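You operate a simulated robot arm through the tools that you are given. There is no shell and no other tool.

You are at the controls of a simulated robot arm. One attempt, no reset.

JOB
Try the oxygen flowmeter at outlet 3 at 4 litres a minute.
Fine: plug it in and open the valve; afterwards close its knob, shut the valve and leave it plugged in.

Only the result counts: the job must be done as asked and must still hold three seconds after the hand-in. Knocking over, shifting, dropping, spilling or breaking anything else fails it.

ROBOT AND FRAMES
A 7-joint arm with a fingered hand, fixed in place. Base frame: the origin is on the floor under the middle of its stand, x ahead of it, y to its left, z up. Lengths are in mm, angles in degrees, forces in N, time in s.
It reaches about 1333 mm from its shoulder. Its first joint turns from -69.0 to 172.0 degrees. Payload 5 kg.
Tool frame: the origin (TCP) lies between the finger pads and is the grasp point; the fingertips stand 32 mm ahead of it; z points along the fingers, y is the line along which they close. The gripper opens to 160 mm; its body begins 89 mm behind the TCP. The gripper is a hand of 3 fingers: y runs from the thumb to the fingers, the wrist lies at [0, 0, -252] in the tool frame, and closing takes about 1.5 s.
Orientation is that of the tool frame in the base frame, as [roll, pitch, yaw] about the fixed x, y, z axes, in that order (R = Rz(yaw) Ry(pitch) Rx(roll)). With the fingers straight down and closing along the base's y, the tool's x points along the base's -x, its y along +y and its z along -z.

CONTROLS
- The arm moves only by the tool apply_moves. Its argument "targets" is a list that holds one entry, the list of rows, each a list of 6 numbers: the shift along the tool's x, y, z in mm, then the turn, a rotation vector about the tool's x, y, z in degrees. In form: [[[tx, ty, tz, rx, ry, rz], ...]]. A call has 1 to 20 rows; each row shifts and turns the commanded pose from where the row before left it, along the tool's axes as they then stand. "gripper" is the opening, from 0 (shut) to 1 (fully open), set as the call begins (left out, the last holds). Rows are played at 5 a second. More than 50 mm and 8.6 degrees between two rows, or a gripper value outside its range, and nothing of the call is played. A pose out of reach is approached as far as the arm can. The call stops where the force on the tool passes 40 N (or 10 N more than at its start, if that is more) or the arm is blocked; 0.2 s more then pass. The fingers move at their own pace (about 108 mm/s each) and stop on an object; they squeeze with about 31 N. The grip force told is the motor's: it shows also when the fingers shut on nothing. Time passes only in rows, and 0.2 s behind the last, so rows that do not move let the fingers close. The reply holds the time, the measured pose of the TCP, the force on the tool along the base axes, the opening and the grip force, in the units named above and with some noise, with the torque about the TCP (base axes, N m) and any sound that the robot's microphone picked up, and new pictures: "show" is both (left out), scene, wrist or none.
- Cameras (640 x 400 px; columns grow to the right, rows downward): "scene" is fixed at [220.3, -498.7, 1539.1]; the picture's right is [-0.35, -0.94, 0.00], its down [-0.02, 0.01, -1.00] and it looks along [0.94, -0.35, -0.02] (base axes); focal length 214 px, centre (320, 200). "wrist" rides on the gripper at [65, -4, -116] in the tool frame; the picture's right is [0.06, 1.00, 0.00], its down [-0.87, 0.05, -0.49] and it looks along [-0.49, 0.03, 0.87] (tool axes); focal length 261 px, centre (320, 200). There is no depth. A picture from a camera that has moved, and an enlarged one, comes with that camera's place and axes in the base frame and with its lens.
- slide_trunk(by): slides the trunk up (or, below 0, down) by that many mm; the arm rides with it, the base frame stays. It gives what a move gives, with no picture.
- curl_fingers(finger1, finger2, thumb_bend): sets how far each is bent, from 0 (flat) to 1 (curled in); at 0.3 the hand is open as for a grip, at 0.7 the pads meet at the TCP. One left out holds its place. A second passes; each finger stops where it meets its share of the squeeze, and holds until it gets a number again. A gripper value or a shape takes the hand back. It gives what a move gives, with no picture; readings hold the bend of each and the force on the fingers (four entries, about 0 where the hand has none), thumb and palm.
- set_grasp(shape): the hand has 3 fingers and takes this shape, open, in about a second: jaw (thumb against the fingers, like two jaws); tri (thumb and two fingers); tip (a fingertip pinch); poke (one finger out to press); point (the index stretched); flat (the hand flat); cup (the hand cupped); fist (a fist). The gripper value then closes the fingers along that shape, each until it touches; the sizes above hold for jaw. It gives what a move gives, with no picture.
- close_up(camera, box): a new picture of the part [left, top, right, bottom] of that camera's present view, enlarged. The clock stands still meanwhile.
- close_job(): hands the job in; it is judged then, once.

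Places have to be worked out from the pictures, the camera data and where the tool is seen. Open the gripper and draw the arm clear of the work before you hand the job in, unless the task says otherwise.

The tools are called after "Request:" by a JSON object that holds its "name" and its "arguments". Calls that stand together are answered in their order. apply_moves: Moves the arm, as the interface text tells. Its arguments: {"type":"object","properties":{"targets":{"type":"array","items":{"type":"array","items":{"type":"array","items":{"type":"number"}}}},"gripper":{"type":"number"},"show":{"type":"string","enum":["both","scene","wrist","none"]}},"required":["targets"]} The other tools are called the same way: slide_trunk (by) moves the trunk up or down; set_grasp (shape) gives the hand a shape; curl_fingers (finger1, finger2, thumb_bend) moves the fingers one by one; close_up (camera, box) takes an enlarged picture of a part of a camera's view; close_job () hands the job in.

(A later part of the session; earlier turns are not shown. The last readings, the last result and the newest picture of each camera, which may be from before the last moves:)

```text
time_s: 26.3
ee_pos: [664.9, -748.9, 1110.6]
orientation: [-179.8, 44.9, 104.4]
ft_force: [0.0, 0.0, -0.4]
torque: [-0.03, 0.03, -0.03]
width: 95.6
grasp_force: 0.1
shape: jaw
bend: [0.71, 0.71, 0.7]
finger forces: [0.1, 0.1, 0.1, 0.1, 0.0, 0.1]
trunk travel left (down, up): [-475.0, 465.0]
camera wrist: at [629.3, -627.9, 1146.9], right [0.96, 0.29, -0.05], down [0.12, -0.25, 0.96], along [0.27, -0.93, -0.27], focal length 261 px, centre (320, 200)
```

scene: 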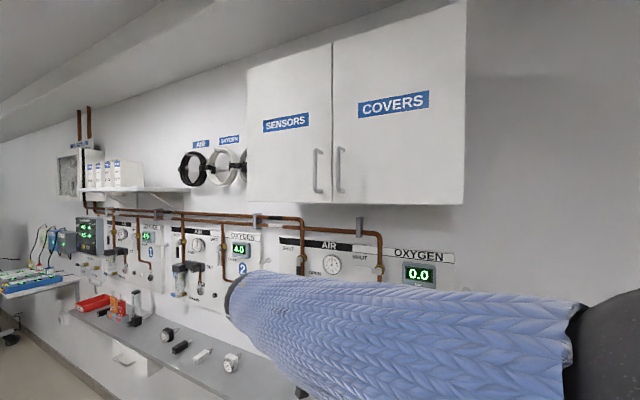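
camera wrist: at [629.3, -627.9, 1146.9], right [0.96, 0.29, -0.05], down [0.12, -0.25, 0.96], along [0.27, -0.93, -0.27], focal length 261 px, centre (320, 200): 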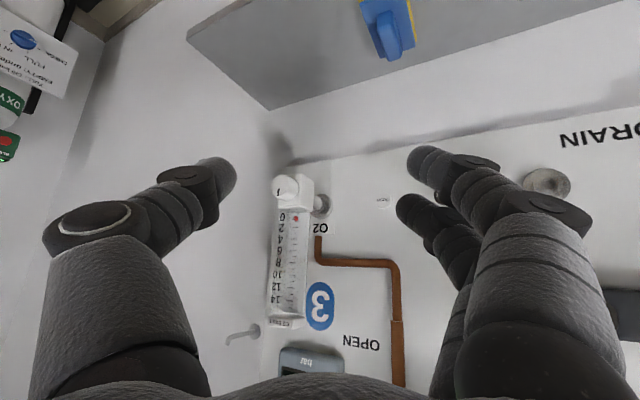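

Request:
{"name": "close_up", "arguments": {"camera": "wrist", "box": [250, 155, 350, 235]}}

Request:
{"name": "close_up", "arguments": {"camera": "wrist", "box": [250, 160, 410, 340]}}

```text
5.00 times, centred on (300, 195) of wrist
camera zoom: at [629.3, -627.9, 1146.9], right [0.96, 0.29, -0.05], down [0.12, -0.25, 0.96], along [0.27, -0.93, -0.27], focal length 1303 px, centre (420, 225)
```

zoom: 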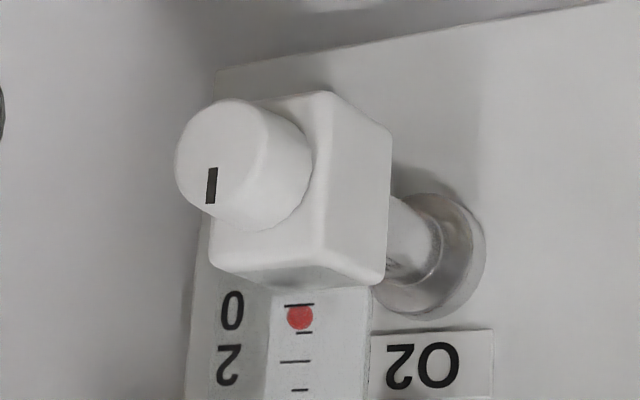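

```text
2.22 times, centred on (330, 250) of wrist
camera zoom: at [629.3, -627.9, 1146.9], right [0.96, 0.29, -0.05], down [0.12, -0.25, 0.96], along [0.27, -0.93, -0.27], focal length 579 px, centre (298, 89)
```

zoom: 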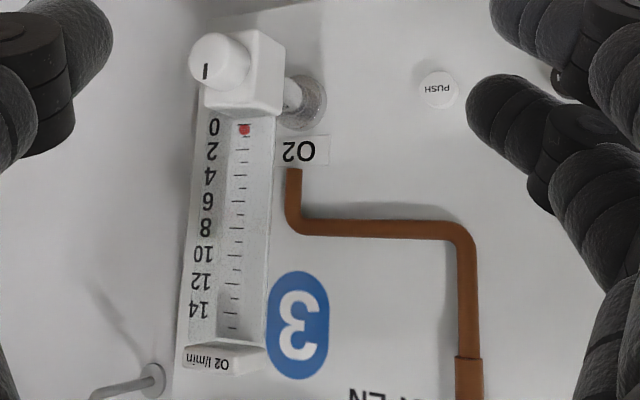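

Request:
{"name": "close_up", "arguments": {"camera": "wrist", "box": [300, 180, 360, 225]}}

```text
8.89 times, centred on (330, 202) of wrist
camera zoom: at [629.3, -627.9, 1146.9], right [0.96, 0.29, -0.05], down [0.12, -0.25, 0.96], along [0.27, -0.93, -0.27], focal length 2317 px, centre (231, 178)
```

zoom: 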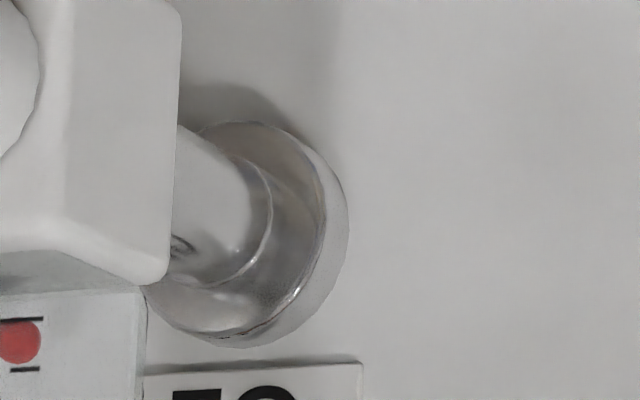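

The close view shows the probe sitting in the socket's inner boss, and it resisted my withdrawing grip, so it is engaged. Next the valve: I move up in front of the white O2 lever (near z≈1300) to measure it.

Request:
{"name": "apply_moves", "arguments": {"targets": [[[0, 0, 0, -5.4, 0, -5.42], [0, 0, 0, -5.4, 0, -5.42], [0, 0, 0, -5.4, 0, -5.42], [0, 0, 0, -5.4, 0, -5.42], [0, 0, 0, 0, -7.5, 0], [0, 0, 0, 0, -7.5, 0], [-35.7, 4.8, -18.3, 0, 0, 0], [-35.7, 4.8, -18.3, 0, 0, 0], [-35.7, 4.8, -18.3, 0, 0, 0], [-35.7, 4.8, -18.3, 0, 0, 0], [-35.7, 4.8, -18.3, 0, 0, 0], [0, 0, 0, 0, 0, 0]]], "gripper": 0.8, "show": "both"}}

```text
time_s: 28.9
ee_pos: [686.6, -742.0, 1306.2]
orientation: [-179.8, 59.8, 135.1]
ft_force: [0.3, 0.3, 0.1]
torque: [0.02, -0.03, 0.01]
width: 127.7
grasp_force: 0.0
shape: jaw
bend: [0.59, 0.59, 0.55]
finger forces: [0.1, 0.0, 0.0, 0.1, 0.1, 0.1]
trunk travel left (down, up): [-475.0, 465.0]
camera wrist: at [590.7, -650.2, 1309.0], right [0.68, 0.73, -0.06], down [0.05, 0.03, 1.0], along [0.73, -0.69, -0.01], focal length 261 px, centre (320, 200)
```

scene: 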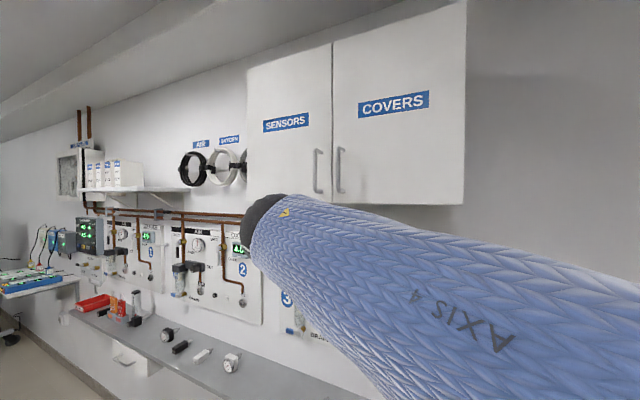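
wrist: 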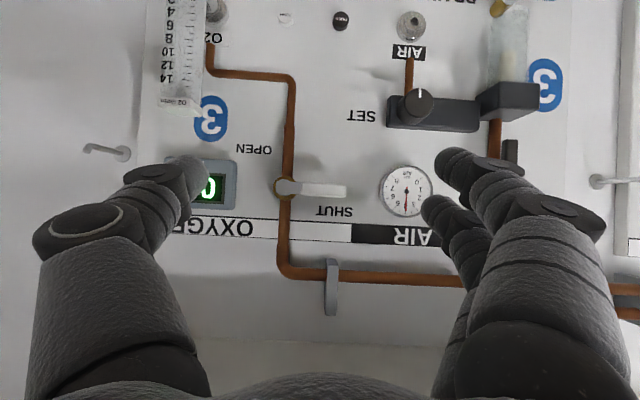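

Request:
{"name": "close_up", "arguments": {"camera": "wrist", "box": [230, 130, 430, 255]}}

Request:
{"name": "close_up", "arguments": {"camera": "wrist", "box": [130, 0, 330, 125]}}

```text
3.20 times, centred on (330, 192) of wrist
camera zoom: at [590.7, -650.2, 1309.0], right [0.68, 0.73, -0.06], down [0.05, 0.03, 1.0], along [0.73, -0.69, -0.01], focal length 834 px, centre (288, 224)
```

zoom: 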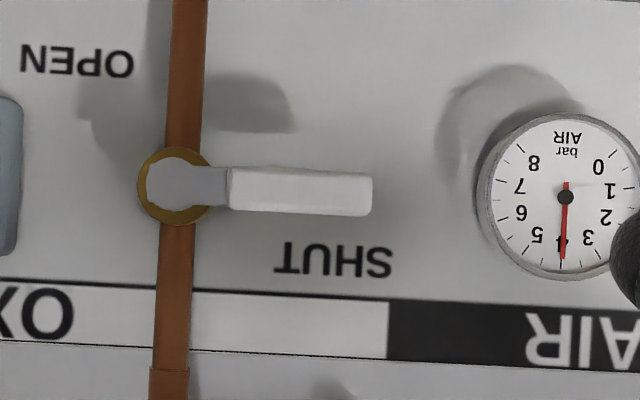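

```text
3.20 times, centred on (230, 62) of wrist
camera zoom: at [590.7, -650.2, 1309.0], right [0.68, 0.73, -0.06], down [0.05, 0.03, 1.0], along [0.73, -0.69, -0.01], focal length 834 px, centre (608, 640)
```

zoom: 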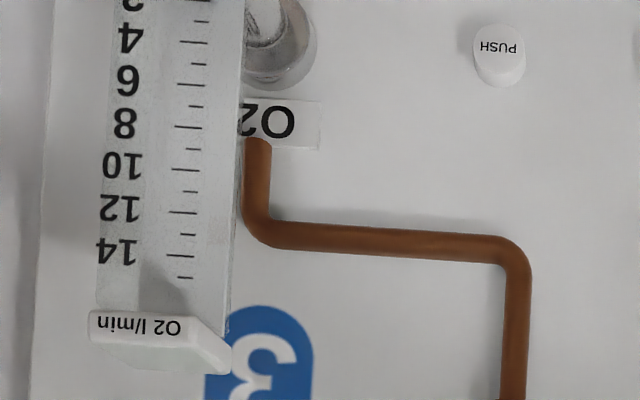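

Valve hub is at about l=-78, z=1291, with the lever horizontal to the left (tip at l≈-1, n≈1203) = SHUT; it must swing down 90° to OPEN. I try the poke hand shape for pushing and see where the finger is.

Request:
{"name": "set_grasp", "arguments": {"shape": "poke"}}

Request:
{"name": "apply_moves", "arguments": {"targets": [[[0, 0, 0, 0, 0, 0]]], "show": "both"}}

```text
time_s: 29.8
ee_pos: [687.1, -739.6, 1307.0]
orientation: [-179.8, 59.7, 135.1]
ft_force: [0.2, 0.1, -0.5]
torque: [0.03, 0.02, -0.01]
width: 0.1
grasp_force: 0.0
shape: poke
bend: [1.0, 1.0, 0.46]
finger forces: [0.2, 0.1, 0.0, 0.0, 0.0, 0.0]
trunk travel left (down, up): [-475.0, 465.0]
```

```text
time_s: 30.2
ee_pos: [686.8, -739.1, 1307.3]
orientation: [-179.8, 59.8, 135.1]
ft_force: [0.3, -0.5, -0.1]
torque: [0.0, -0.01, 0.01]
width: 0.0
grasp_force: 0.0
shape: poke
bend: [1.0, 1.0, 0.46]
finger forces: [0.1, 0.0, 0.0, 0.1, 0.1, 0.1]
trunk travel left (down, up): [-475.0, 465.0]
camera wrist: at [590.4, -649.3, 1309.5], right [0.68, 0.73, -0.06], down [0.05, 0.03, 1.0], along [0.73, -0.69, -0.01], focal length 261 px, centre (320, 200)
```

scene: 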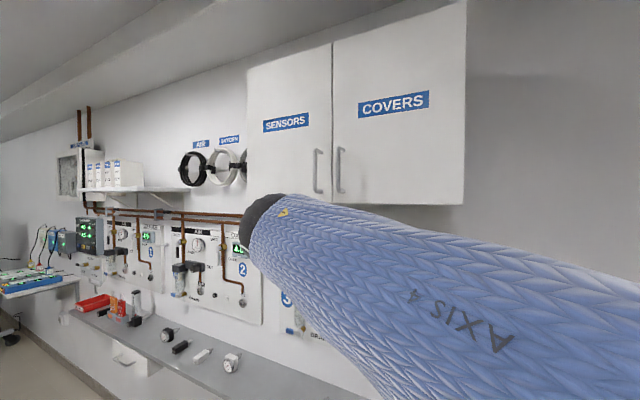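
wrist: 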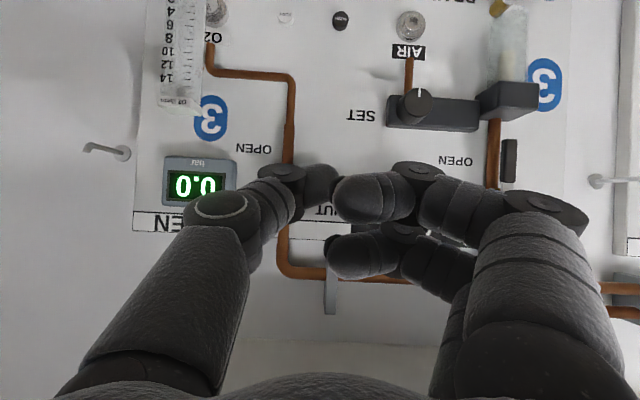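

Request:
{"name": "set_grasp", "arguments": {"shape": "point"}}

Request:
{"name": "apply_moves", "arguments": {"targets": [[[0, 0, 0, 0, 0, 0]]], "show": "wrist"}}

```text
time_s: 31.1
ee_pos: [686.7, -740.2, 1307.8]
orientation: [-179.8, 59.8, 135.1]
ft_force: [0.3, -0.1, 0.0]
torque: [-0.01, 0.0, 0.05]
width: 0.0
grasp_force: 0.1
shape: point
bend: [0.36, 1.0, 0.43]
finger forces: [0.1, 0.0, 0.0, 0.0, 0.1, 0.0]
trunk travel left (down, up): [-475.0, 465.0]
```

```text
time_s: 31.5
ee_pos: [686.7, -739.5, 1307.5]
orientation: [-179.8, 59.7, 135.2]
ft_force: [0.2, -0.5, 0.3]
torque: [-0.01, 0.01, 0.03]
width: 0.0
grasp_force: 0.1
shape: point
bend: [0.35, 1.0, 0.43]
finger forces: [0.1, 0.0, 0.0, 0.0, 0.0, 0.0]
trunk travel left (down, up): [-475.0, 465.0]
camera wrist: at [590.4, -649.4, 1309.5], right [0.68, 0.73, -0.06], down [0.05, 0.03, 1.0], along [0.73, -0.69, -0.01], focal length 261 px, centre (320, 200)
```

wrist: 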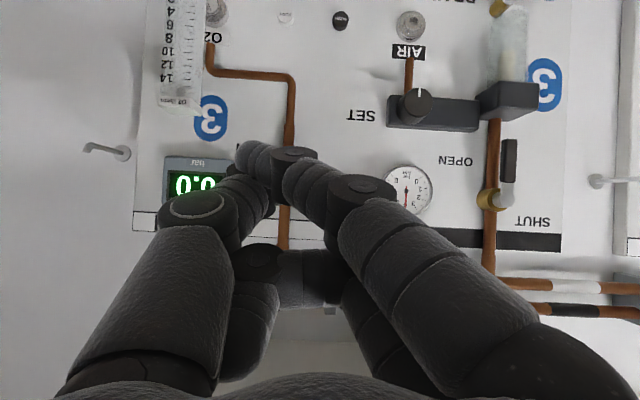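

The jaw shape suits better: I'll grip the lever with fingers above and thumb below and swing it along an arc. I set jaw, bring the hand horizontal and roll it 90°, staying well clear of the wall.

Request:
{"name": "set_grasp", "arguments": {"shape": "jaw"}}

Request:
{"name": "apply_moves", "arguments": {"targets": [[[0, 0, 0, 0, -7.5, 0], [0, 0, 0, 0, -7.5, 0], [0, 0, 0, 0, -7.5, 0], [0, 0, 0, 0, -7.5, 0], [0, 0, 0, 0, 0, 7.5], [0, 0, 0, 0, 0, 7.5], [0, 0, 0, 0, 0, 7.5], [0, 0, 0, 0, 0, 7.5], [0, 0, 0, 0, 0, 7.5], [0, 0, 0, 0, 0, 7.5], [0, 0, 0, 0, 0, 7.5], [0, 0, 0, 0, 0, 7.5], [0, 0, 0, 0, 0, 7.5], [0, 0, 0, 0, 0, 7.5], [0, 0, 0, 0, 0, 7.5], [0, 0, 0, 0, 0, 7.5], [0, 0, 0, 0, 0, 0]]], "gripper": 0.5, "show": "both"}}

```text
time_s: 32.4
ee_pos: [687.1, -739.3, 1308.4]
orientation: [-179.8, 59.8, 135.0]
ft_force: [0.1, -1.0, 0.5]
torque: [-0.01, 0.03, -0.01]
width: 159.8
grasp_force: 0.0
shape: jaw
bend: [0.3, 0.3, 0.3]
finger forces: [0.0, 0.0, 0.0, 0.0, 0.0, 0.0]
trunk travel left (down, up): [-475.0, 465.0]
```

```text
time_s: 36.0
ee_pos: [689.0, -739.5, 1310.7]
orientation: [90.2, 0.0, 44.9]
ft_force: [-0.8, -0.4, 0.3]
torque: [-0.03, -0.02, 0.01]
width: 80.7
grasp_force: 0.0
shape: jaw
bend: [0.72, 0.72, 0.7]
finger forces: [0.0, 0.0, 0.0, 0.0, 0.1, 0.0]
trunk travel left (down, up): [-475.0, 465.0]
camera wrist: at [653.8, -612.4, 1307.0], right [0.05, 0.04, 1.0], down [-0.96, -0.27, 0.06], along [0.27, -0.96, 0.03], focal length 261 px, centre (320, 200)
```

scene: 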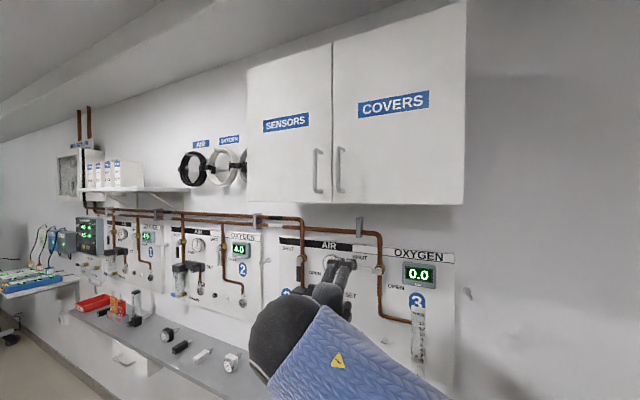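
wrist: 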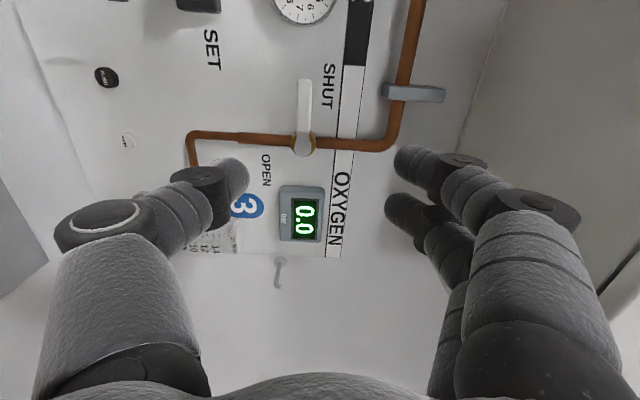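

The roll works: camera now looks from the left, fingers above, thumb below. I zoom on the valve to fix its location and stand-off.

Request:
{"name": "close_up", "arguments": {"camera": "wrist", "box": [240, 60, 400, 180]}}

```text
3.33 times, centred on (320, 120) of wrist
camera zoom: at [653.8, -612.4, 1307.0], right [0.05, 0.04, 1.0], down [-0.96, -0.27, 0.06], along [0.27, -0.96, 0.03], focal length 869 px, centre (320, 467)
```

zoom: 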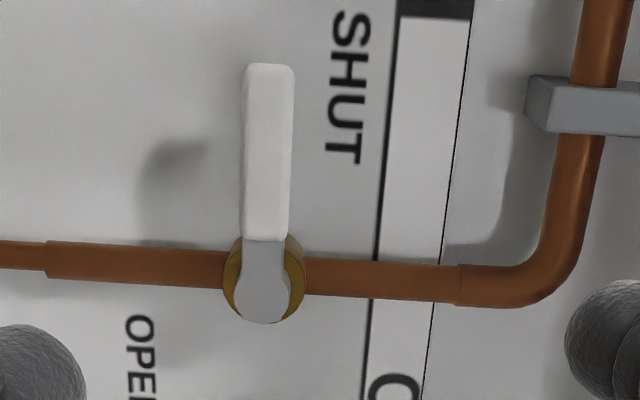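

Request:
{"name": "apply_moves", "arguments": {"targets": [[[4.3, -9.5, 35, 0, 0, 0], [4.3, -9.5, 35, 0, 0, 0], [0, 0, 0, 0, 0, 0]]], "gripper": 0.5, "show": "both"}}

Request:
{"name": "close_up", "arguments": {"camera": "wrist", "box": [220, 40, 420, 190]}}

Request:
{"name": "close_up", "arguments": {"camera": "scene", "box": [300, 220, 460, 340]}}

```text
time_s: 36.8
ee_pos: [743.2, -782.5, 1293.5]
orientation: [90.1, 0.1, 44.8]
ft_force: [0.5, -0.4, 0.3]
torque: [-0.01, -0.02, -0.01]
width: 80.4
grasp_force: 0.1
shape: jaw
bend: [0.72, 0.72, 0.7]
finger forces: [0.0, 0.1, 0.1, 0.0, 0.1, 0.1]
trunk travel left (down, up): [-475.0, 465.0]
camera wrist: at [707.3, -656.1, 1289.5], right [0.05, 0.04, 1.0], down [-0.96, -0.27, 0.06], along [0.27, -0.96, 0.03], focal length 261 px, centre (320, 200)
```

scene: 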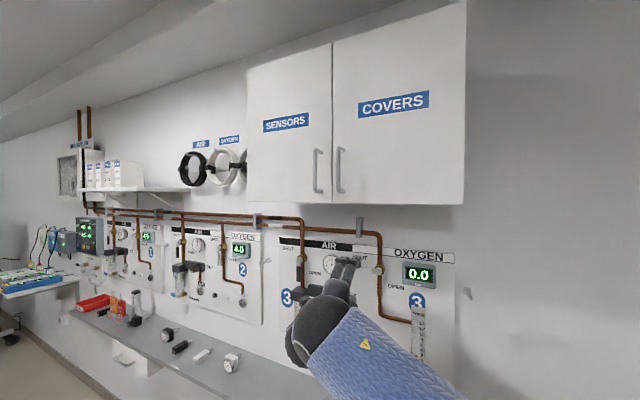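
wrist: 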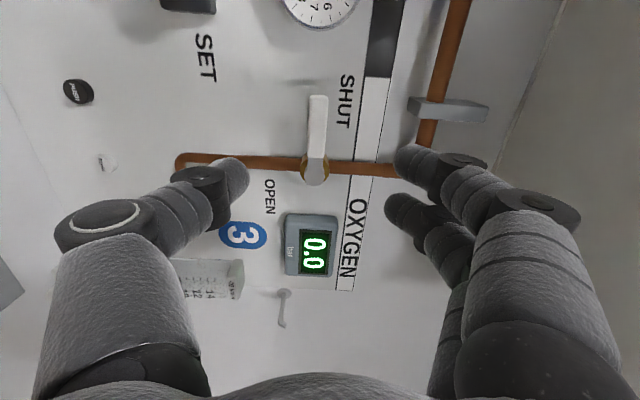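

```text
2.67 times, centred on (320, 115) of wrist
camera zoom: at [707.3, -656.1, 1289.5], right [0.05, 0.04, 1.0], down [-0.96, -0.27, 0.06], along [0.27, -0.96, 0.03], focal length 695 px, centre (320, 427)
```

zoom: 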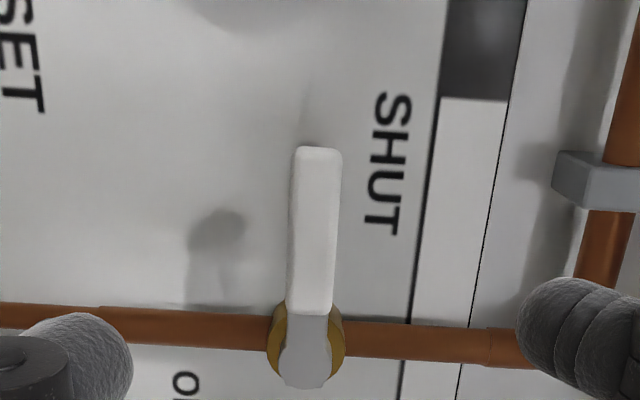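

```text
3.33 times, centred on (380, 280) of scene
camera zoom: at [220.3, -498.7, 1539.1], right [-0.35, -0.94, 0.0], down [-0.02, 0.01, -1.0], along [0.94, -0.35, -0.02], focal length 715 px, centre (120, -67)
```

zoom: 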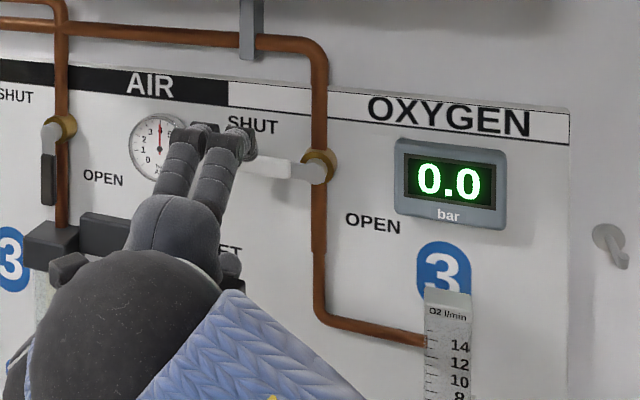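

Best estimate of the lever is z≈1291, n≈1205–1220, spanning l≈-50…+2. I advance so the open jaw straddles it (TCP n≈1190 first), watching for contact.

Request:
{"name": "apply_moves", "arguments": {"targets": [[[0.8, -0.6, 28, 0, 0, 0], [0.8, -0.6, 28, 0, 0, 0], [0.8, -0.6, 28, 0, 0, 0], [0.8, -0.6, 27, 0, 0, 0], [0, 0, 0, 0, 0, 0]]], "gripper": 0.5, "show": "both"}}

Request:
{"name": "close_up", "arguments": {"camera": "scene", "box": [300, 220, 460, 340]}}

```text
time_s: 38.0
ee_pos: [824.4, -861.3, 1289.5]
orientation: [90.1, 0.1, 44.8]
ft_force: [-1.2, -0.2, 0.8]
torque: [0.02, 0.01, 0.0]
width: 80.8
grasp_force: 0.0
shape: jaw
bend: [0.72, 0.72, 0.7]
finger forces: [0.0, 0.1, 0.0, 0.0, 0.0, 0.0]
trunk travel left (down, up): [-475.0, 465.0]
camera wrist: at [789.5, -733.7, 1285.7], right [0.05, 0.04, 1.0], down [-0.96, -0.27, 0.06], along [0.27, -0.96, 0.03], focal length 261 px, centre (320, 200)
```

scene: 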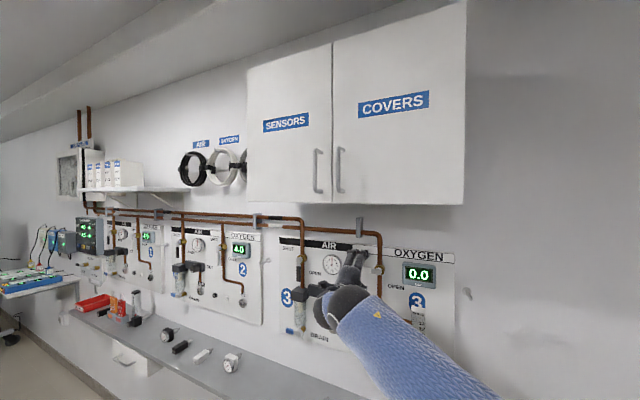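
wrist: 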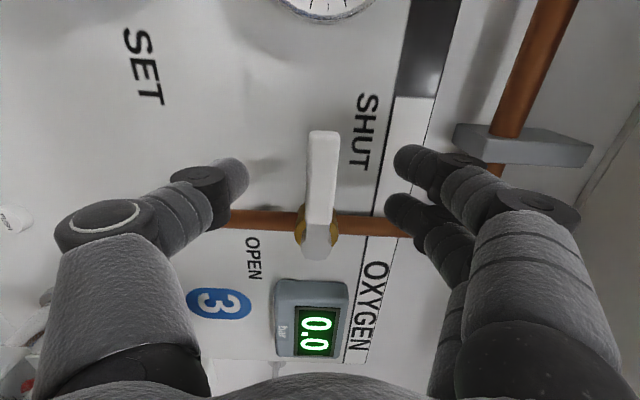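

```text
3.33 times, centred on (380, 280) of scene
camera zoom: at [220.3, -498.7, 1539.1], right [-0.35, -0.94, 0.0], down [-0.02, 0.01, -1.0], along [0.94, -0.35, -0.02], focal length 715 px, centre (120, -67)
```

zoom: 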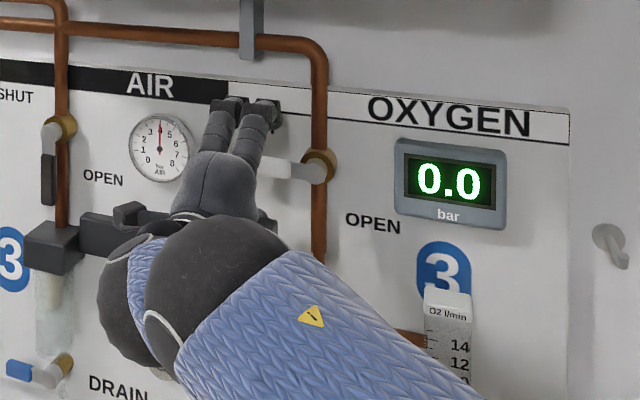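

Request:
{"name": "close_up", "arguments": {"camera": "wrist", "box": [220, 110, 420, 270]}}

```text
2.50 times, centred on (320, 190) of wrist
camera zoom: at [789.5, -733.7, 1285.7], right [0.05, 0.04, 1.0], down [-0.96, -0.27, 0.06], along [0.27, -0.96, 0.03], focal length 652 px, centre (320, 225)
```

zoom: 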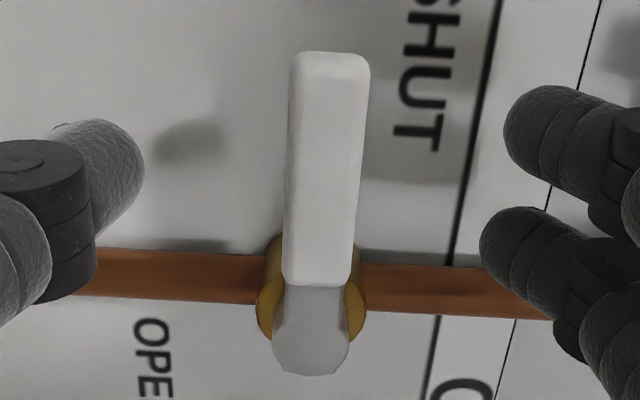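

Combining views, the lever's front face is at n≈1215, z≈1291, l from -56 to +2, hub at l≈-77. I go 10 mm further in and close the jaw around the lever.

Request:
{"name": "apply_moves", "arguments": {"targets": [[[0, 0.5, 5, 0, 0, 0], [0, 0.5, 5, 0, 0, 0], [0, 0, 0, 0, 0, 0]]], "gripper": 0.5, "show": "none"}}

Request:
{"name": "apply_moves", "arguments": {"targets": [[[0, 0, 0, 0, 0, 0], [0, 0, 0, 0, 0, 0], [0, 0, 0, 0, 0, 0], [0, 0, 0, 0, 0, 0], [0, 0, 0, 0, 0, 0], [0, 0, 0, 0, 0, 0]]], "gripper": 0.0, "show": "wrist"}}

```text
time_s: 38.8
ee_pos: [833.3, -867.7, 1290.6]
orientation: [90.1, 0.1, 44.8]
ft_force: [-0.5, 0.2, 0.2]
torque: [0.0, -0.02, 0.0]
width: 80.6
grasp_force: 0.2
shape: jaw
bend: [0.72, 0.72, 0.7]
finger forces: [0.0, 0.0, 0.0, 0.1, 0.1, 0.1]
trunk travel left (down, up): [-475.0, 465.0]
```

```text
time_s: 40.2
ee_pos: [833.0, -868.3, 1288.8]
orientation: [90.2, 0.1, 44.9]
ft_force: [2.9, -2.3, -0.5]
torque: [-0.05, -0.02, 0.02]
width: 12.8
grasp_force: 31.5
shape: jaw
bend: [0.72, 0.72, 0.7]
finger forces: [13.6, 14.0, 0.0, 0.0, 27.5, 0.0]
trunk travel left (down, up): [-475.0, 465.0]
camera wrist: at [797.1, -740.7, 1285.7], right [0.05, 0.04, 1.0], down [-0.96, -0.27, 0.06], along [0.27, -0.96, 0.03], focal length 261 px, centre (320, 200)
```

wrist: 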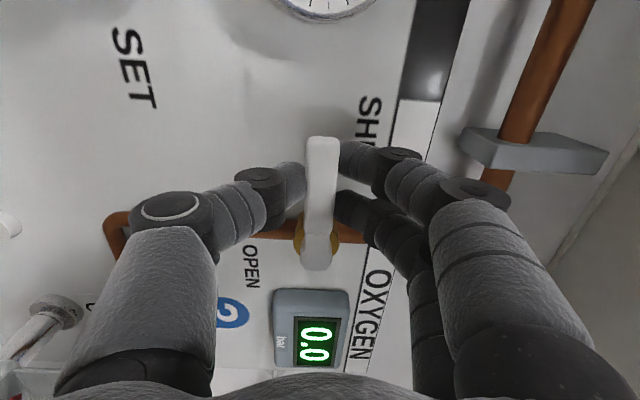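

Lever gripped (12.8 mm, firm). I swing it along an arc about the hub — first 45° — watching forces.

Request:
{"name": "apply_moves", "arguments": {"targets": [[[-0.4, -6.7, 0, 0, 0, -7.5], [-0.4, -6.7, 0, 0, 0, -7.5], [-0.4, -6.7, 0, 0, 0, -7.5], [-0.4, -6.7, 0, 0, 0, -7.5], [-0.4, -6.7, 0, 0, 0, -7.5], [-0.4, -6.7, 0, 0, 0, -7.5]]], "gripper": 0.0, "show": "wrist"}}

```text
time_s: 41.6
ee_pos: [821.5, -877.3, 1252.2]
orientation: [90.3, 45.3, 45.0]
ft_force: [-0.2, -6.5, 1.8]
torque: [0.1, -0.16, -0.04]
width: 12.4
grasp_force: 31.4
shape: jaw
bend: [0.71, 0.72, 0.7]
finger forces: [15.0, 13.1, 0.0, 0.0, 29.8, 0.0]
trunk travel left (down, up): [-475.0, 465.0]
camera wrist: at [770.6, -766.7, 1203.6], right [0.53, 0.53, 0.66], down [-0.75, -0.06, 0.66], along [0.39, -0.85, 0.37], focal length 261 px, centre (320, 200)
```

wrist: 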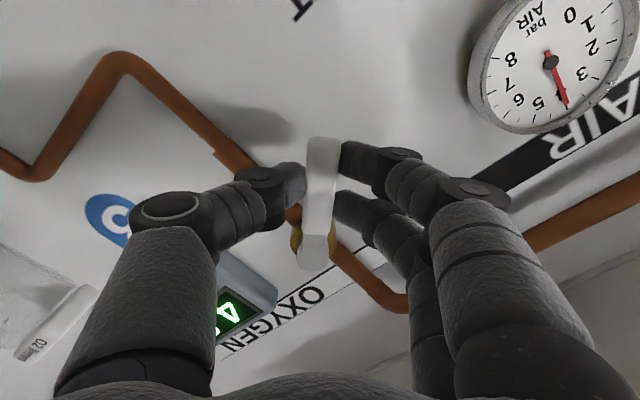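

The display already shows pressure; forces are low. I continue the remaining 45°.

Request:
{"name": "apply_moves", "arguments": {"targets": [[[-0.4, -6.7, 0, 0, 0, -7.5], [-0.4, -6.7, 0, 0, 0, -7.5], [-0.4, -6.7, 0, 0, 0, -7.5], [-0.4, -6.7, 0, 0, 0, -7.5], [-0.4, -6.7, 0, 0, 0, -7.5], [-0.4, -6.7, 0, 0, 0, -7.5]]], "gripper": 0.0, "show": "both"}}

Request:
{"name": "close_up", "arguments": {"camera": "scene", "box": [300, 220, 480, 355]}}

```text
time_s: 43.0
ee_pos: [797.0, -903.3, 1235.3]
orientation: [-135.6, 89.6, 179.5]
ft_force: [-3.4, -2.0, -1.3]
torque: [0.27, -0.16, -0.04]
width: 12.1
grasp_force: 31.3
shape: jaw
bend: [0.71, 0.72, 0.7]
finger forces: [16.7, 12.6, 0.0, 0.1, 33.2, 0.1]
trunk travel left (down, up): [-475.0, 465.0]
camera wrist: at [711.6, -825.6, 1171.0], right [0.71, 0.7, -0.07], down [-0.3, 0.39, 0.87], along [0.64, -0.6, 0.49], focal length 261 px, centre (320, 200)
```

scene: 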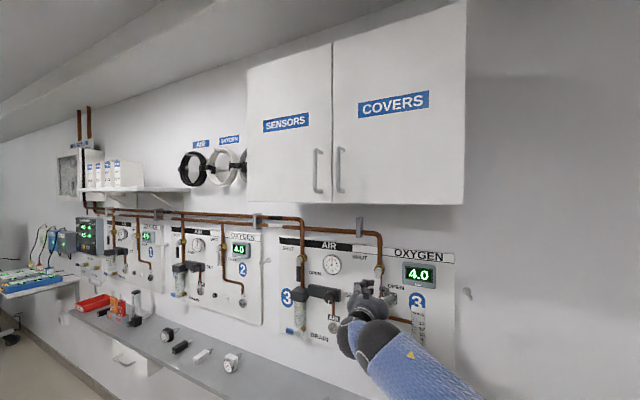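
wrist: 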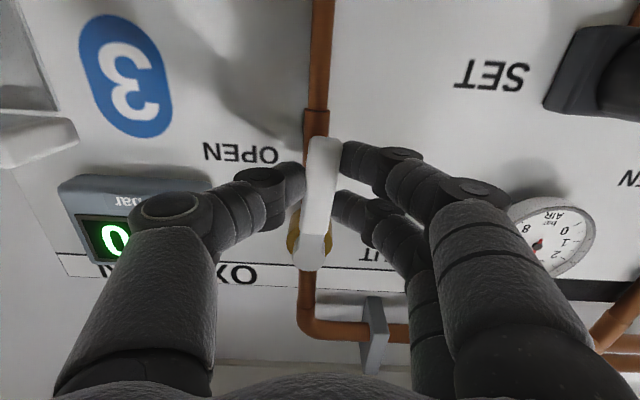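

```text
2.96 times, centred on (390, 288) of scene
camera zoom: at [220.3, -498.7, 1539.1], right [-0.35, -0.94, 0.0], down [-0.02, 0.01, -1.0], along [0.94, -0.35, -0.02], focal length 636 px, centre (113, -59)
```

zoom: 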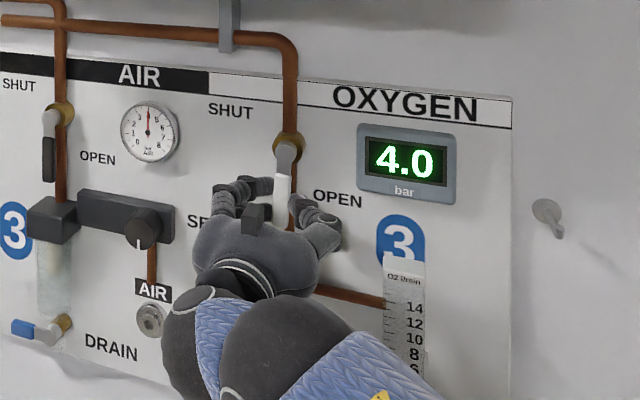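

The valve is fully open and the display reads 4.0 bar. I release the lever, retreat 160 mm and move down in front of the flowmeter's knob.

Request:
{"name": "apply_moves", "arguments": {"targets": [[[0, 0, 0, 0, 0, 0], [0, 0, 0, 0, 0, 0], [0, 0, 0, 0, 0, 0], [0, 0, -20, 0, 0, 0], [0, 0, -30, 0, 0, 0], [0, 0, -40, 0, 0, 0], [0, 0, -40, 0, 0, 0], [0, 0, -30, 0, 0, 0], [0, 0, 0, 0, 0, 0]]], "gripper": 0.5, "show": "both"}}

```text
time_s: 45.0
ee_pos: [682.7, -790.0, 1238.5]
orientation: [-148.8, 89.8, 166.2]
ft_force: [0.3, 0.5, -0.8]
torque: [-0.02, 0.03, 0.01]
width: 79.2
grasp_force: 0.0
shape: jaw
bend: [0.72, 0.72, 0.7]
finger forces: [0.0, 0.0, 0.0, 0.0, 0.0, 0.0]
trunk travel left (down, up): [-475.0, 465.0]
camera wrist: at [597.2, -711.2, 1174.4], right [0.71, 0.7, -0.06], down [-0.31, 0.39, 0.87], along [0.64, -0.6, 0.49], focal length 261 px, centre (320, 200)
```

scene: 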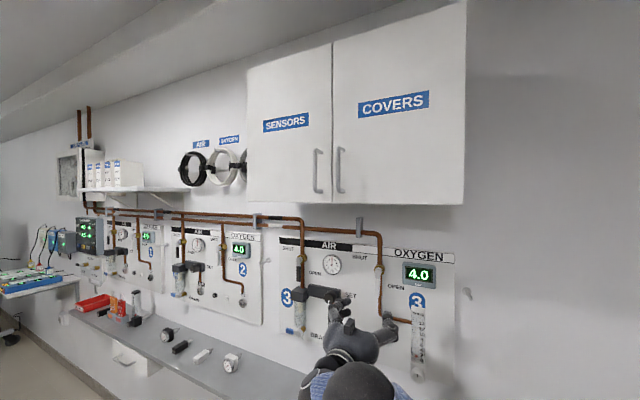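
wrist: 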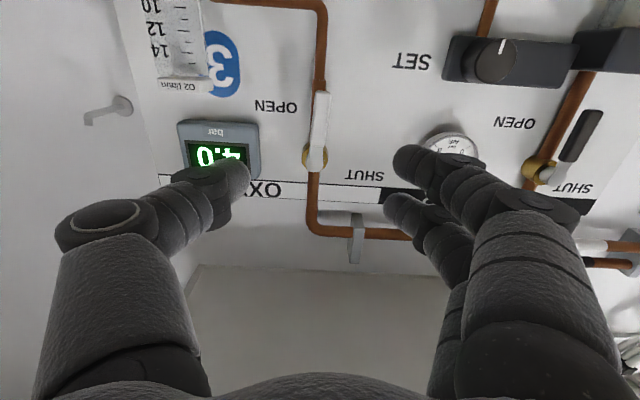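

Request:
{"name": "close_up", "arguments": {"camera": "scene", "box": [380, 290, 460, 390]}}

Request:
{"name": "apply_moves", "arguments": {"targets": [[[39, -24.7, 0, 0, 0, 0], [39, -24.7, 0, 0, 0, 0], [39, -24.7, 0, 0, 0, 0], [39, -24.7, 0, 0, 0, 0], [39, -24.7, 0, 0, 0, 0], [0, 0, 0, 0, 0, 0]]], "gripper": 0.5, "show": "both"}}

```text
4.00 times, centred on (420, 340) of scene
camera zoom: at [220.3, -498.7, 1539.1], right [-0.35, -0.94, 0.0], down [-0.02, 0.01, -1.0], along [0.94, -0.35, -0.02], focal length 858 px, centre (-80, -360)
```

zoom: 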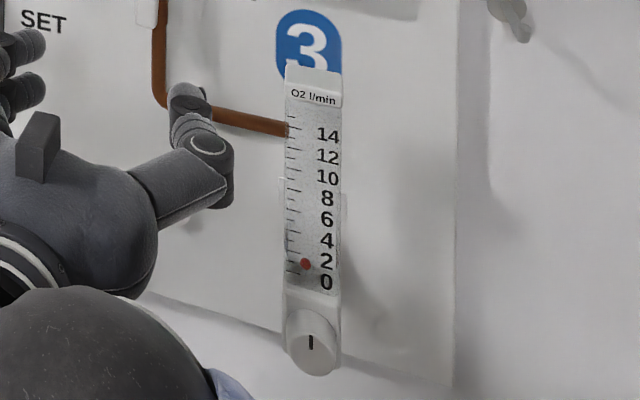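

```text
time_s: 46.4
ee_pos: [593.0, -878.3, 1043.9]
orientation: [-138.5, 89.8, 176.3]
ft_force: [0.4, 0.4, 0.0]
torque: [-0.01, 0.0, 0.02]
width: 79.8
grasp_force: 0.1
shape: jaw
bend: [0.72, 0.72, 0.7]
finger forces: [0.0, 0.1, 0.0, 0.0, 0.0, 0.1]
trunk travel left (down, up): [-475.0, 465.0]
camera wrist: at [507.7, -800.2, 978.1], right [0.71, 0.7, -0.06], down [-0.31, 0.39, 0.87], along [0.64, -0.6, 0.49], focal length 261 px, centre (320, 200)
```

scene: 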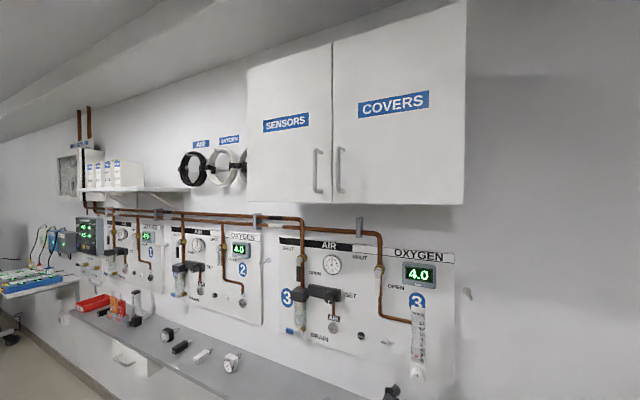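
wrist: 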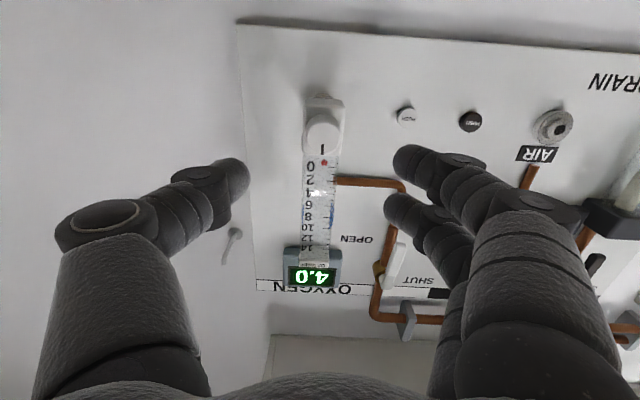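

Request:
{"name": "close_up", "arguments": {"camera": "wrist", "box": [260, 80, 400, 270]}}

Request:
{"name": "close_up", "arguments": {"camera": "scene", "box": [395, 300, 445, 385]}}

```text
2.11 times, centred on (330, 175) of wrist
camera zoom: at [507.7, -800.2, 978.1], right [0.71, 0.7, -0.06], down [-0.31, 0.39, 0.87], along [0.64, -0.6, 0.49], focal length 549 px, centre (299, 253)
```

zoom: 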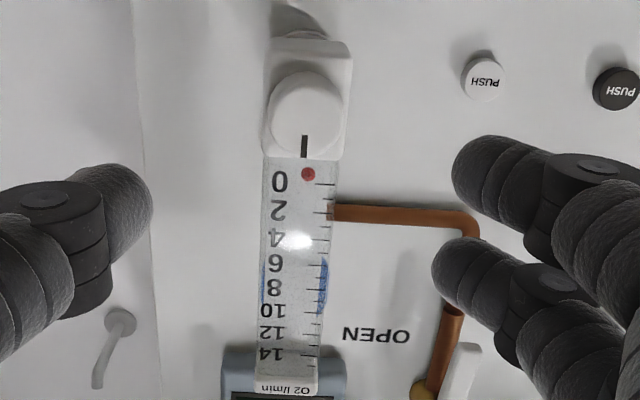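

```text
4.71 times, centred on (420, 342) of scene
camera zoom: at [220.3, -498.7, 1539.1], right [-0.35, -0.94, 0.0], down [-0.02, 0.01, -1.0], along [0.94, -0.35, -0.02], focal length 1009 px, centre (-151, -471)
```

zoom: 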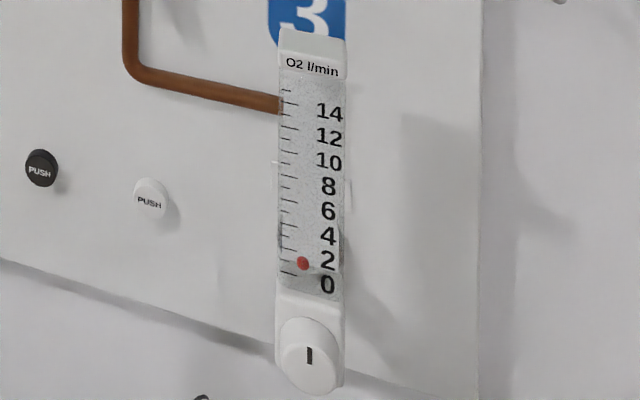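

The valve lever is down (open) and the knob is at about l=-200, z≈1038, face n≈1140. I centre on it and advance to n≈1100 to check the alignment before closing in.

Request:
{"name": "apply_moves", "arguments": {"targets": [[[2.0, 0.5, 20, 0, 0, 0], [2.0, 0.5, 20, 0, 0, 0], [1.9, 0.4, 20, 0, 0, 0], [0, 0, 0, 0, 0, 0]]], "gripper": 0.4, "show": "both"}}

Request:
{"name": "close_up", "arguments": {"camera": "wrist", "box": [220, 80, 420, 280]}}

```text
time_s: 47.4
ee_pos: [637.4, -918.7, 1037.6]
orientation: [-141.5, 89.8, 173.2]
ft_force: [1.2, 0.2, -0.3]
torque: [0.01, 0.01, 0.01]
width: 64.6
grasp_force: 0.1
shape: jaw
bend: [0.73, 0.73, 0.7]
finger forces: [0.0, 0.1, 0.1, 0.1, 0.1, 0.0]
trunk travel left (down, up): [-475.0, 465.0]
camera wrist: at [553.2, -840.0, 973.5], right [0.71, 0.7, -0.06], down [-0.31, 0.39, 0.87], along [0.64, -0.6, 0.49], focal length 261 px, centre (320, 200)
```

scene: 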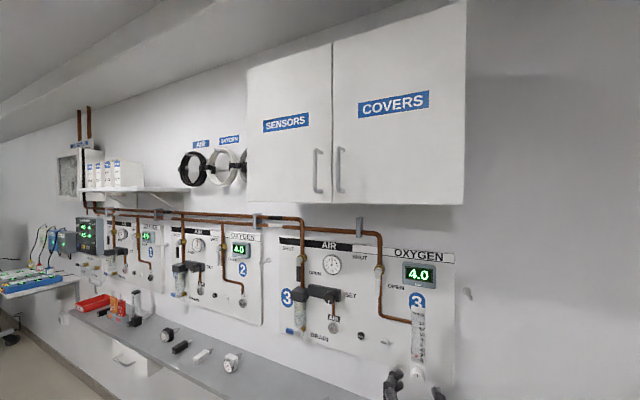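
wrist: 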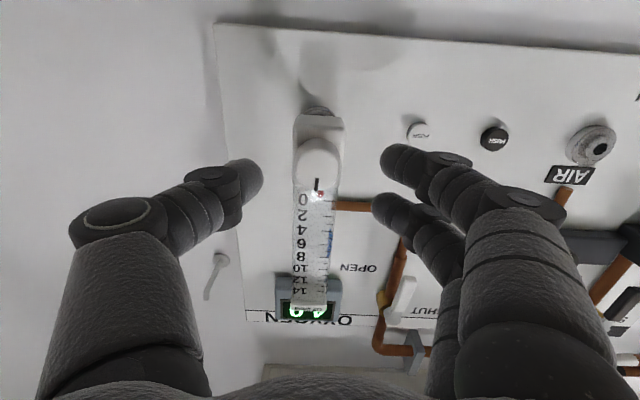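

```text
2.00 times, centred on (320, 180) of wrist
camera zoom: at [553.2, -840.0, 973.5], right [0.71, 0.7, -0.06], down [-0.31, 0.39, 0.87], along [0.64, -0.6, 0.49], focal length 521 px, centre (320, 240)
```

zoom: 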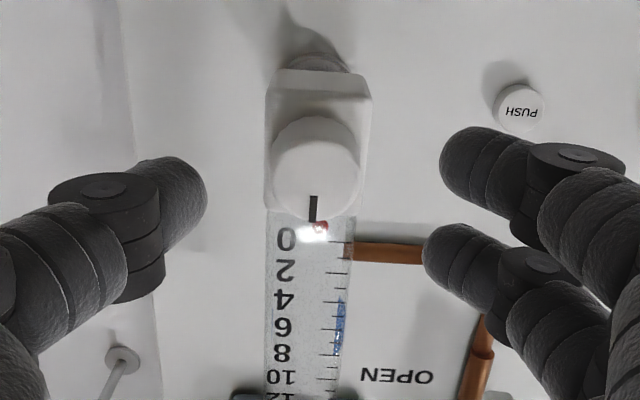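

The knob is about 1.6 mm to the right and 1 mm below the hand axis. I correct, advance 27 mm so the fingertips surround only the knob, then close gently.

Request:
{"name": "apply_moves", "arguments": {"targets": [[[0.5, -0.8, 9, 0, 0, 0], [0.5, -0.8, 9, 0, 0, 0], [0, 0, 9, 0, 0, 0], [0, 0, 0, 0, 0, 0]]], "gripper": 0.4, "show": "wrist"}}

Request:
{"name": "close_up", "arguments": {"camera": "wrist", "box": [220, 80, 420, 280]}}

```text
time_s: 48.4
ee_pos: [655.1, -938.4, 1036.6]
orientation: [-147.5, 89.8, 167.5]
ft_force: [0.4, 0.1, 0.4]
torque: [0.02, 0.01, -0.02]
width: 64.5
grasp_force: 0.0
shape: jaw
bend: [0.73, 0.73, 0.7]
finger forces: [0.0, 0.0, 0.0, 0.0, 0.0, 0.0]
trunk travel left (down, up): [-475.0, 465.0]
camera wrist: at [571.3, -860.2, 971.8], right [0.71, 0.7, -0.06], down [-0.31, 0.39, 0.87], along [0.64, -0.6, 0.49], focal length 261 px, centre (320, 200)
```

wrist: 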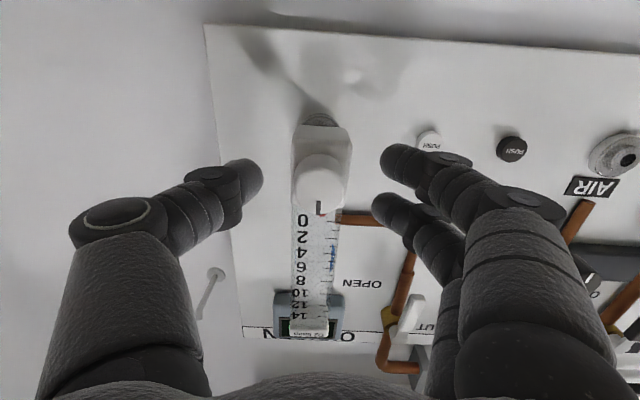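

```text
2.00 times, centred on (320, 180) of wrist
camera zoom: at [571.3, -860.2, 971.8], right [0.71, 0.7, -0.06], down [-0.31, 0.39, 0.87], along [0.64, -0.6, 0.49], focal length 521 px, centre (320, 240)
```

zoom: 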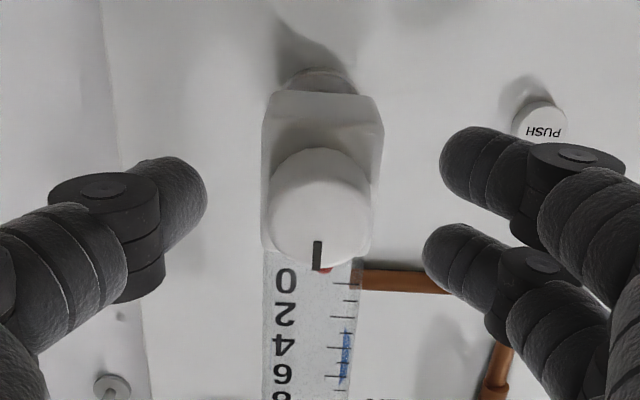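

The knob is centred on the hand axis. I close on it.

Request:
{"name": "apply_moves", "arguments": {"targets": [[[0, 0, 0, 0, 0, 0], [0, 0, 0, 0, 0, 0], [0, 0, 0, 0, 0, 0], [0, 0, 0, 0, 0, 0], [0, 0, 0, 0, 0, 0]]], "gripper": 0.0, "show": "both"}}

Request:
{"name": "close_up", "arguments": {"camera": "wrist", "box": [220, 80, 420, 280]}}

Request:
{"name": "close_up", "arguments": {"camera": "scene", "box": [395, 300, 445, 385]}}

```text
time_s: 49.6
ee_pos: [655.9, -938.6, 1036.3]
orientation: [-151.3, 89.8, 163.6]
ft_force: [1.2, -3.3, 0.4]
torque: [0.0, -0.01, 0.02]
width: 17.9
grasp_force: 30.4
shape: jaw
bend: [0.71, 0.72, 0.7]
finger forces: [11.5, 14.2, 0.0, 0.0, 26.8, 0.0]
trunk travel left (down, up): [-475.0, 465.0]
camera wrist: at [571.3, -860.5, 971.3], right [0.71, 0.7, -0.06], down [-0.31, 0.39, 0.87], along [0.64, -0.6, 0.49], focal length 261 px, centre (320, 200)
```

scene: 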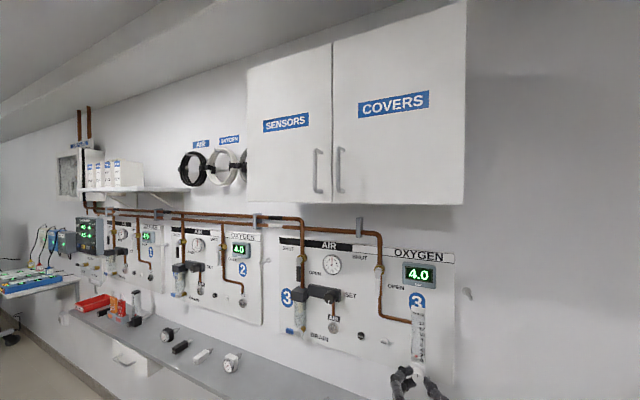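
wrist: 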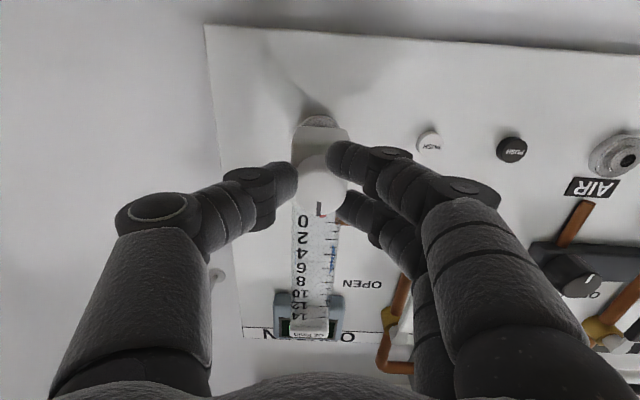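

```text
2.00 times, centred on (320, 180) of wrist
camera zoom: at [571.3, -860.5, 971.3], right [0.71, 0.7, -0.06], down [-0.31, 0.39, 0.87], along [0.64, -0.6, 0.49], focal length 521 px, centre (320, 240)
```

zoom: 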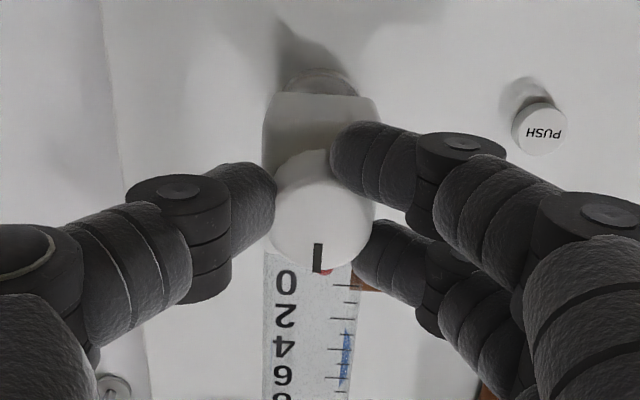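

```text
4.71 times, centred on (420, 342) of scene
camera zoom: at [220.3, -498.7, 1539.1], right [-0.35, -0.94, 0.0], down [-0.02, 0.01, -1.0], along [0.94, -0.35, -0.02], focal length 1009 px, centre (-151, -471)
```

zoom: 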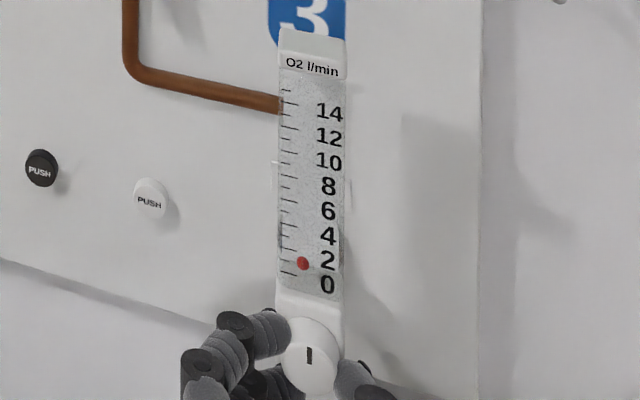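

Knob gripped by three digits and the scene camera sees the whole scale. I turn 15° counter-clockwise and look at the ball.

Request:
{"name": "apply_moves", "arguments": {"targets": [[[0, 0, 0, 0, 0, -5], [0, 0, 0, 0, 0, -5], [0, 0, 0, 0, 0, -5], [0, 0, 0, 0, 0, 0]]], "gripper": 0.0, "show": "none"}}

Request:
{"name": "close_up", "arguments": {"camera": "scene", "box": [395, 300, 445, 385]}}

Request:
{"name": "close_up", "arguments": {"camera": "wrist", "box": [220, 80, 420, 280]}}

```text
time_s: 50.6
ee_pos: [655.3, -938.7, 1033.3]
orientation: [-90.9, 74.9, -136.0]
ft_force: [-6.7, -3.9, -5.5]
torque: [0.65, -0.5, -0.11]
width: 17.1
grasp_force: 30.8
shape: jaw
bend: [0.71, 0.72, 0.7]
finger forces: [10.0, 25.3, 0.0, 0.0, 37.3, 0.0]
trunk travel left (down, up): [-475.0, 465.0]
```

```text
4.71 times, centred on (420, 342) of scene
camera zoom: at [220.3, -498.7, 1539.1], right [-0.35, -0.94, 0.0], down [-0.02, 0.01, -1.0], along [0.94, -0.35, -0.02], focal length 1009 px, centre (-151, -471)
```

zoom: 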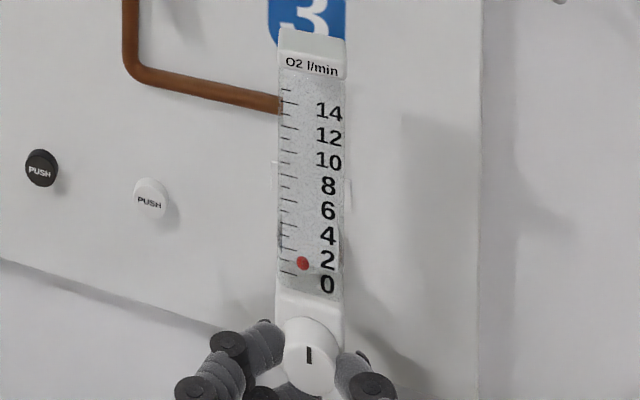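

```text
2.00 times, centred on (320, 180) of wrist
camera zoom: at [558.8, -873.0, 973.0], right [0.67, 0.67, -0.32], down [-0.15, 0.54, 0.83], along [0.73, -0.51, 0.46], focal length 521 px, centre (320, 240)
```

zoom: 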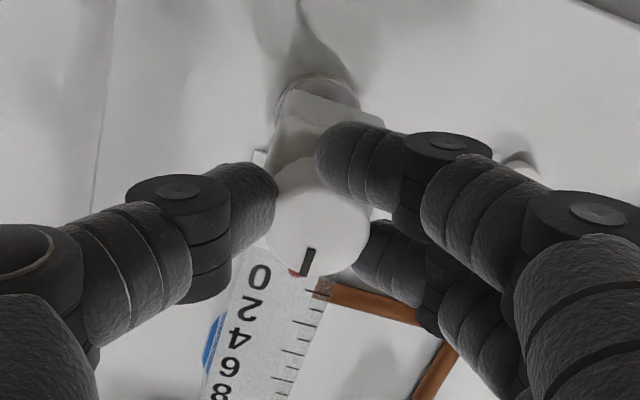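

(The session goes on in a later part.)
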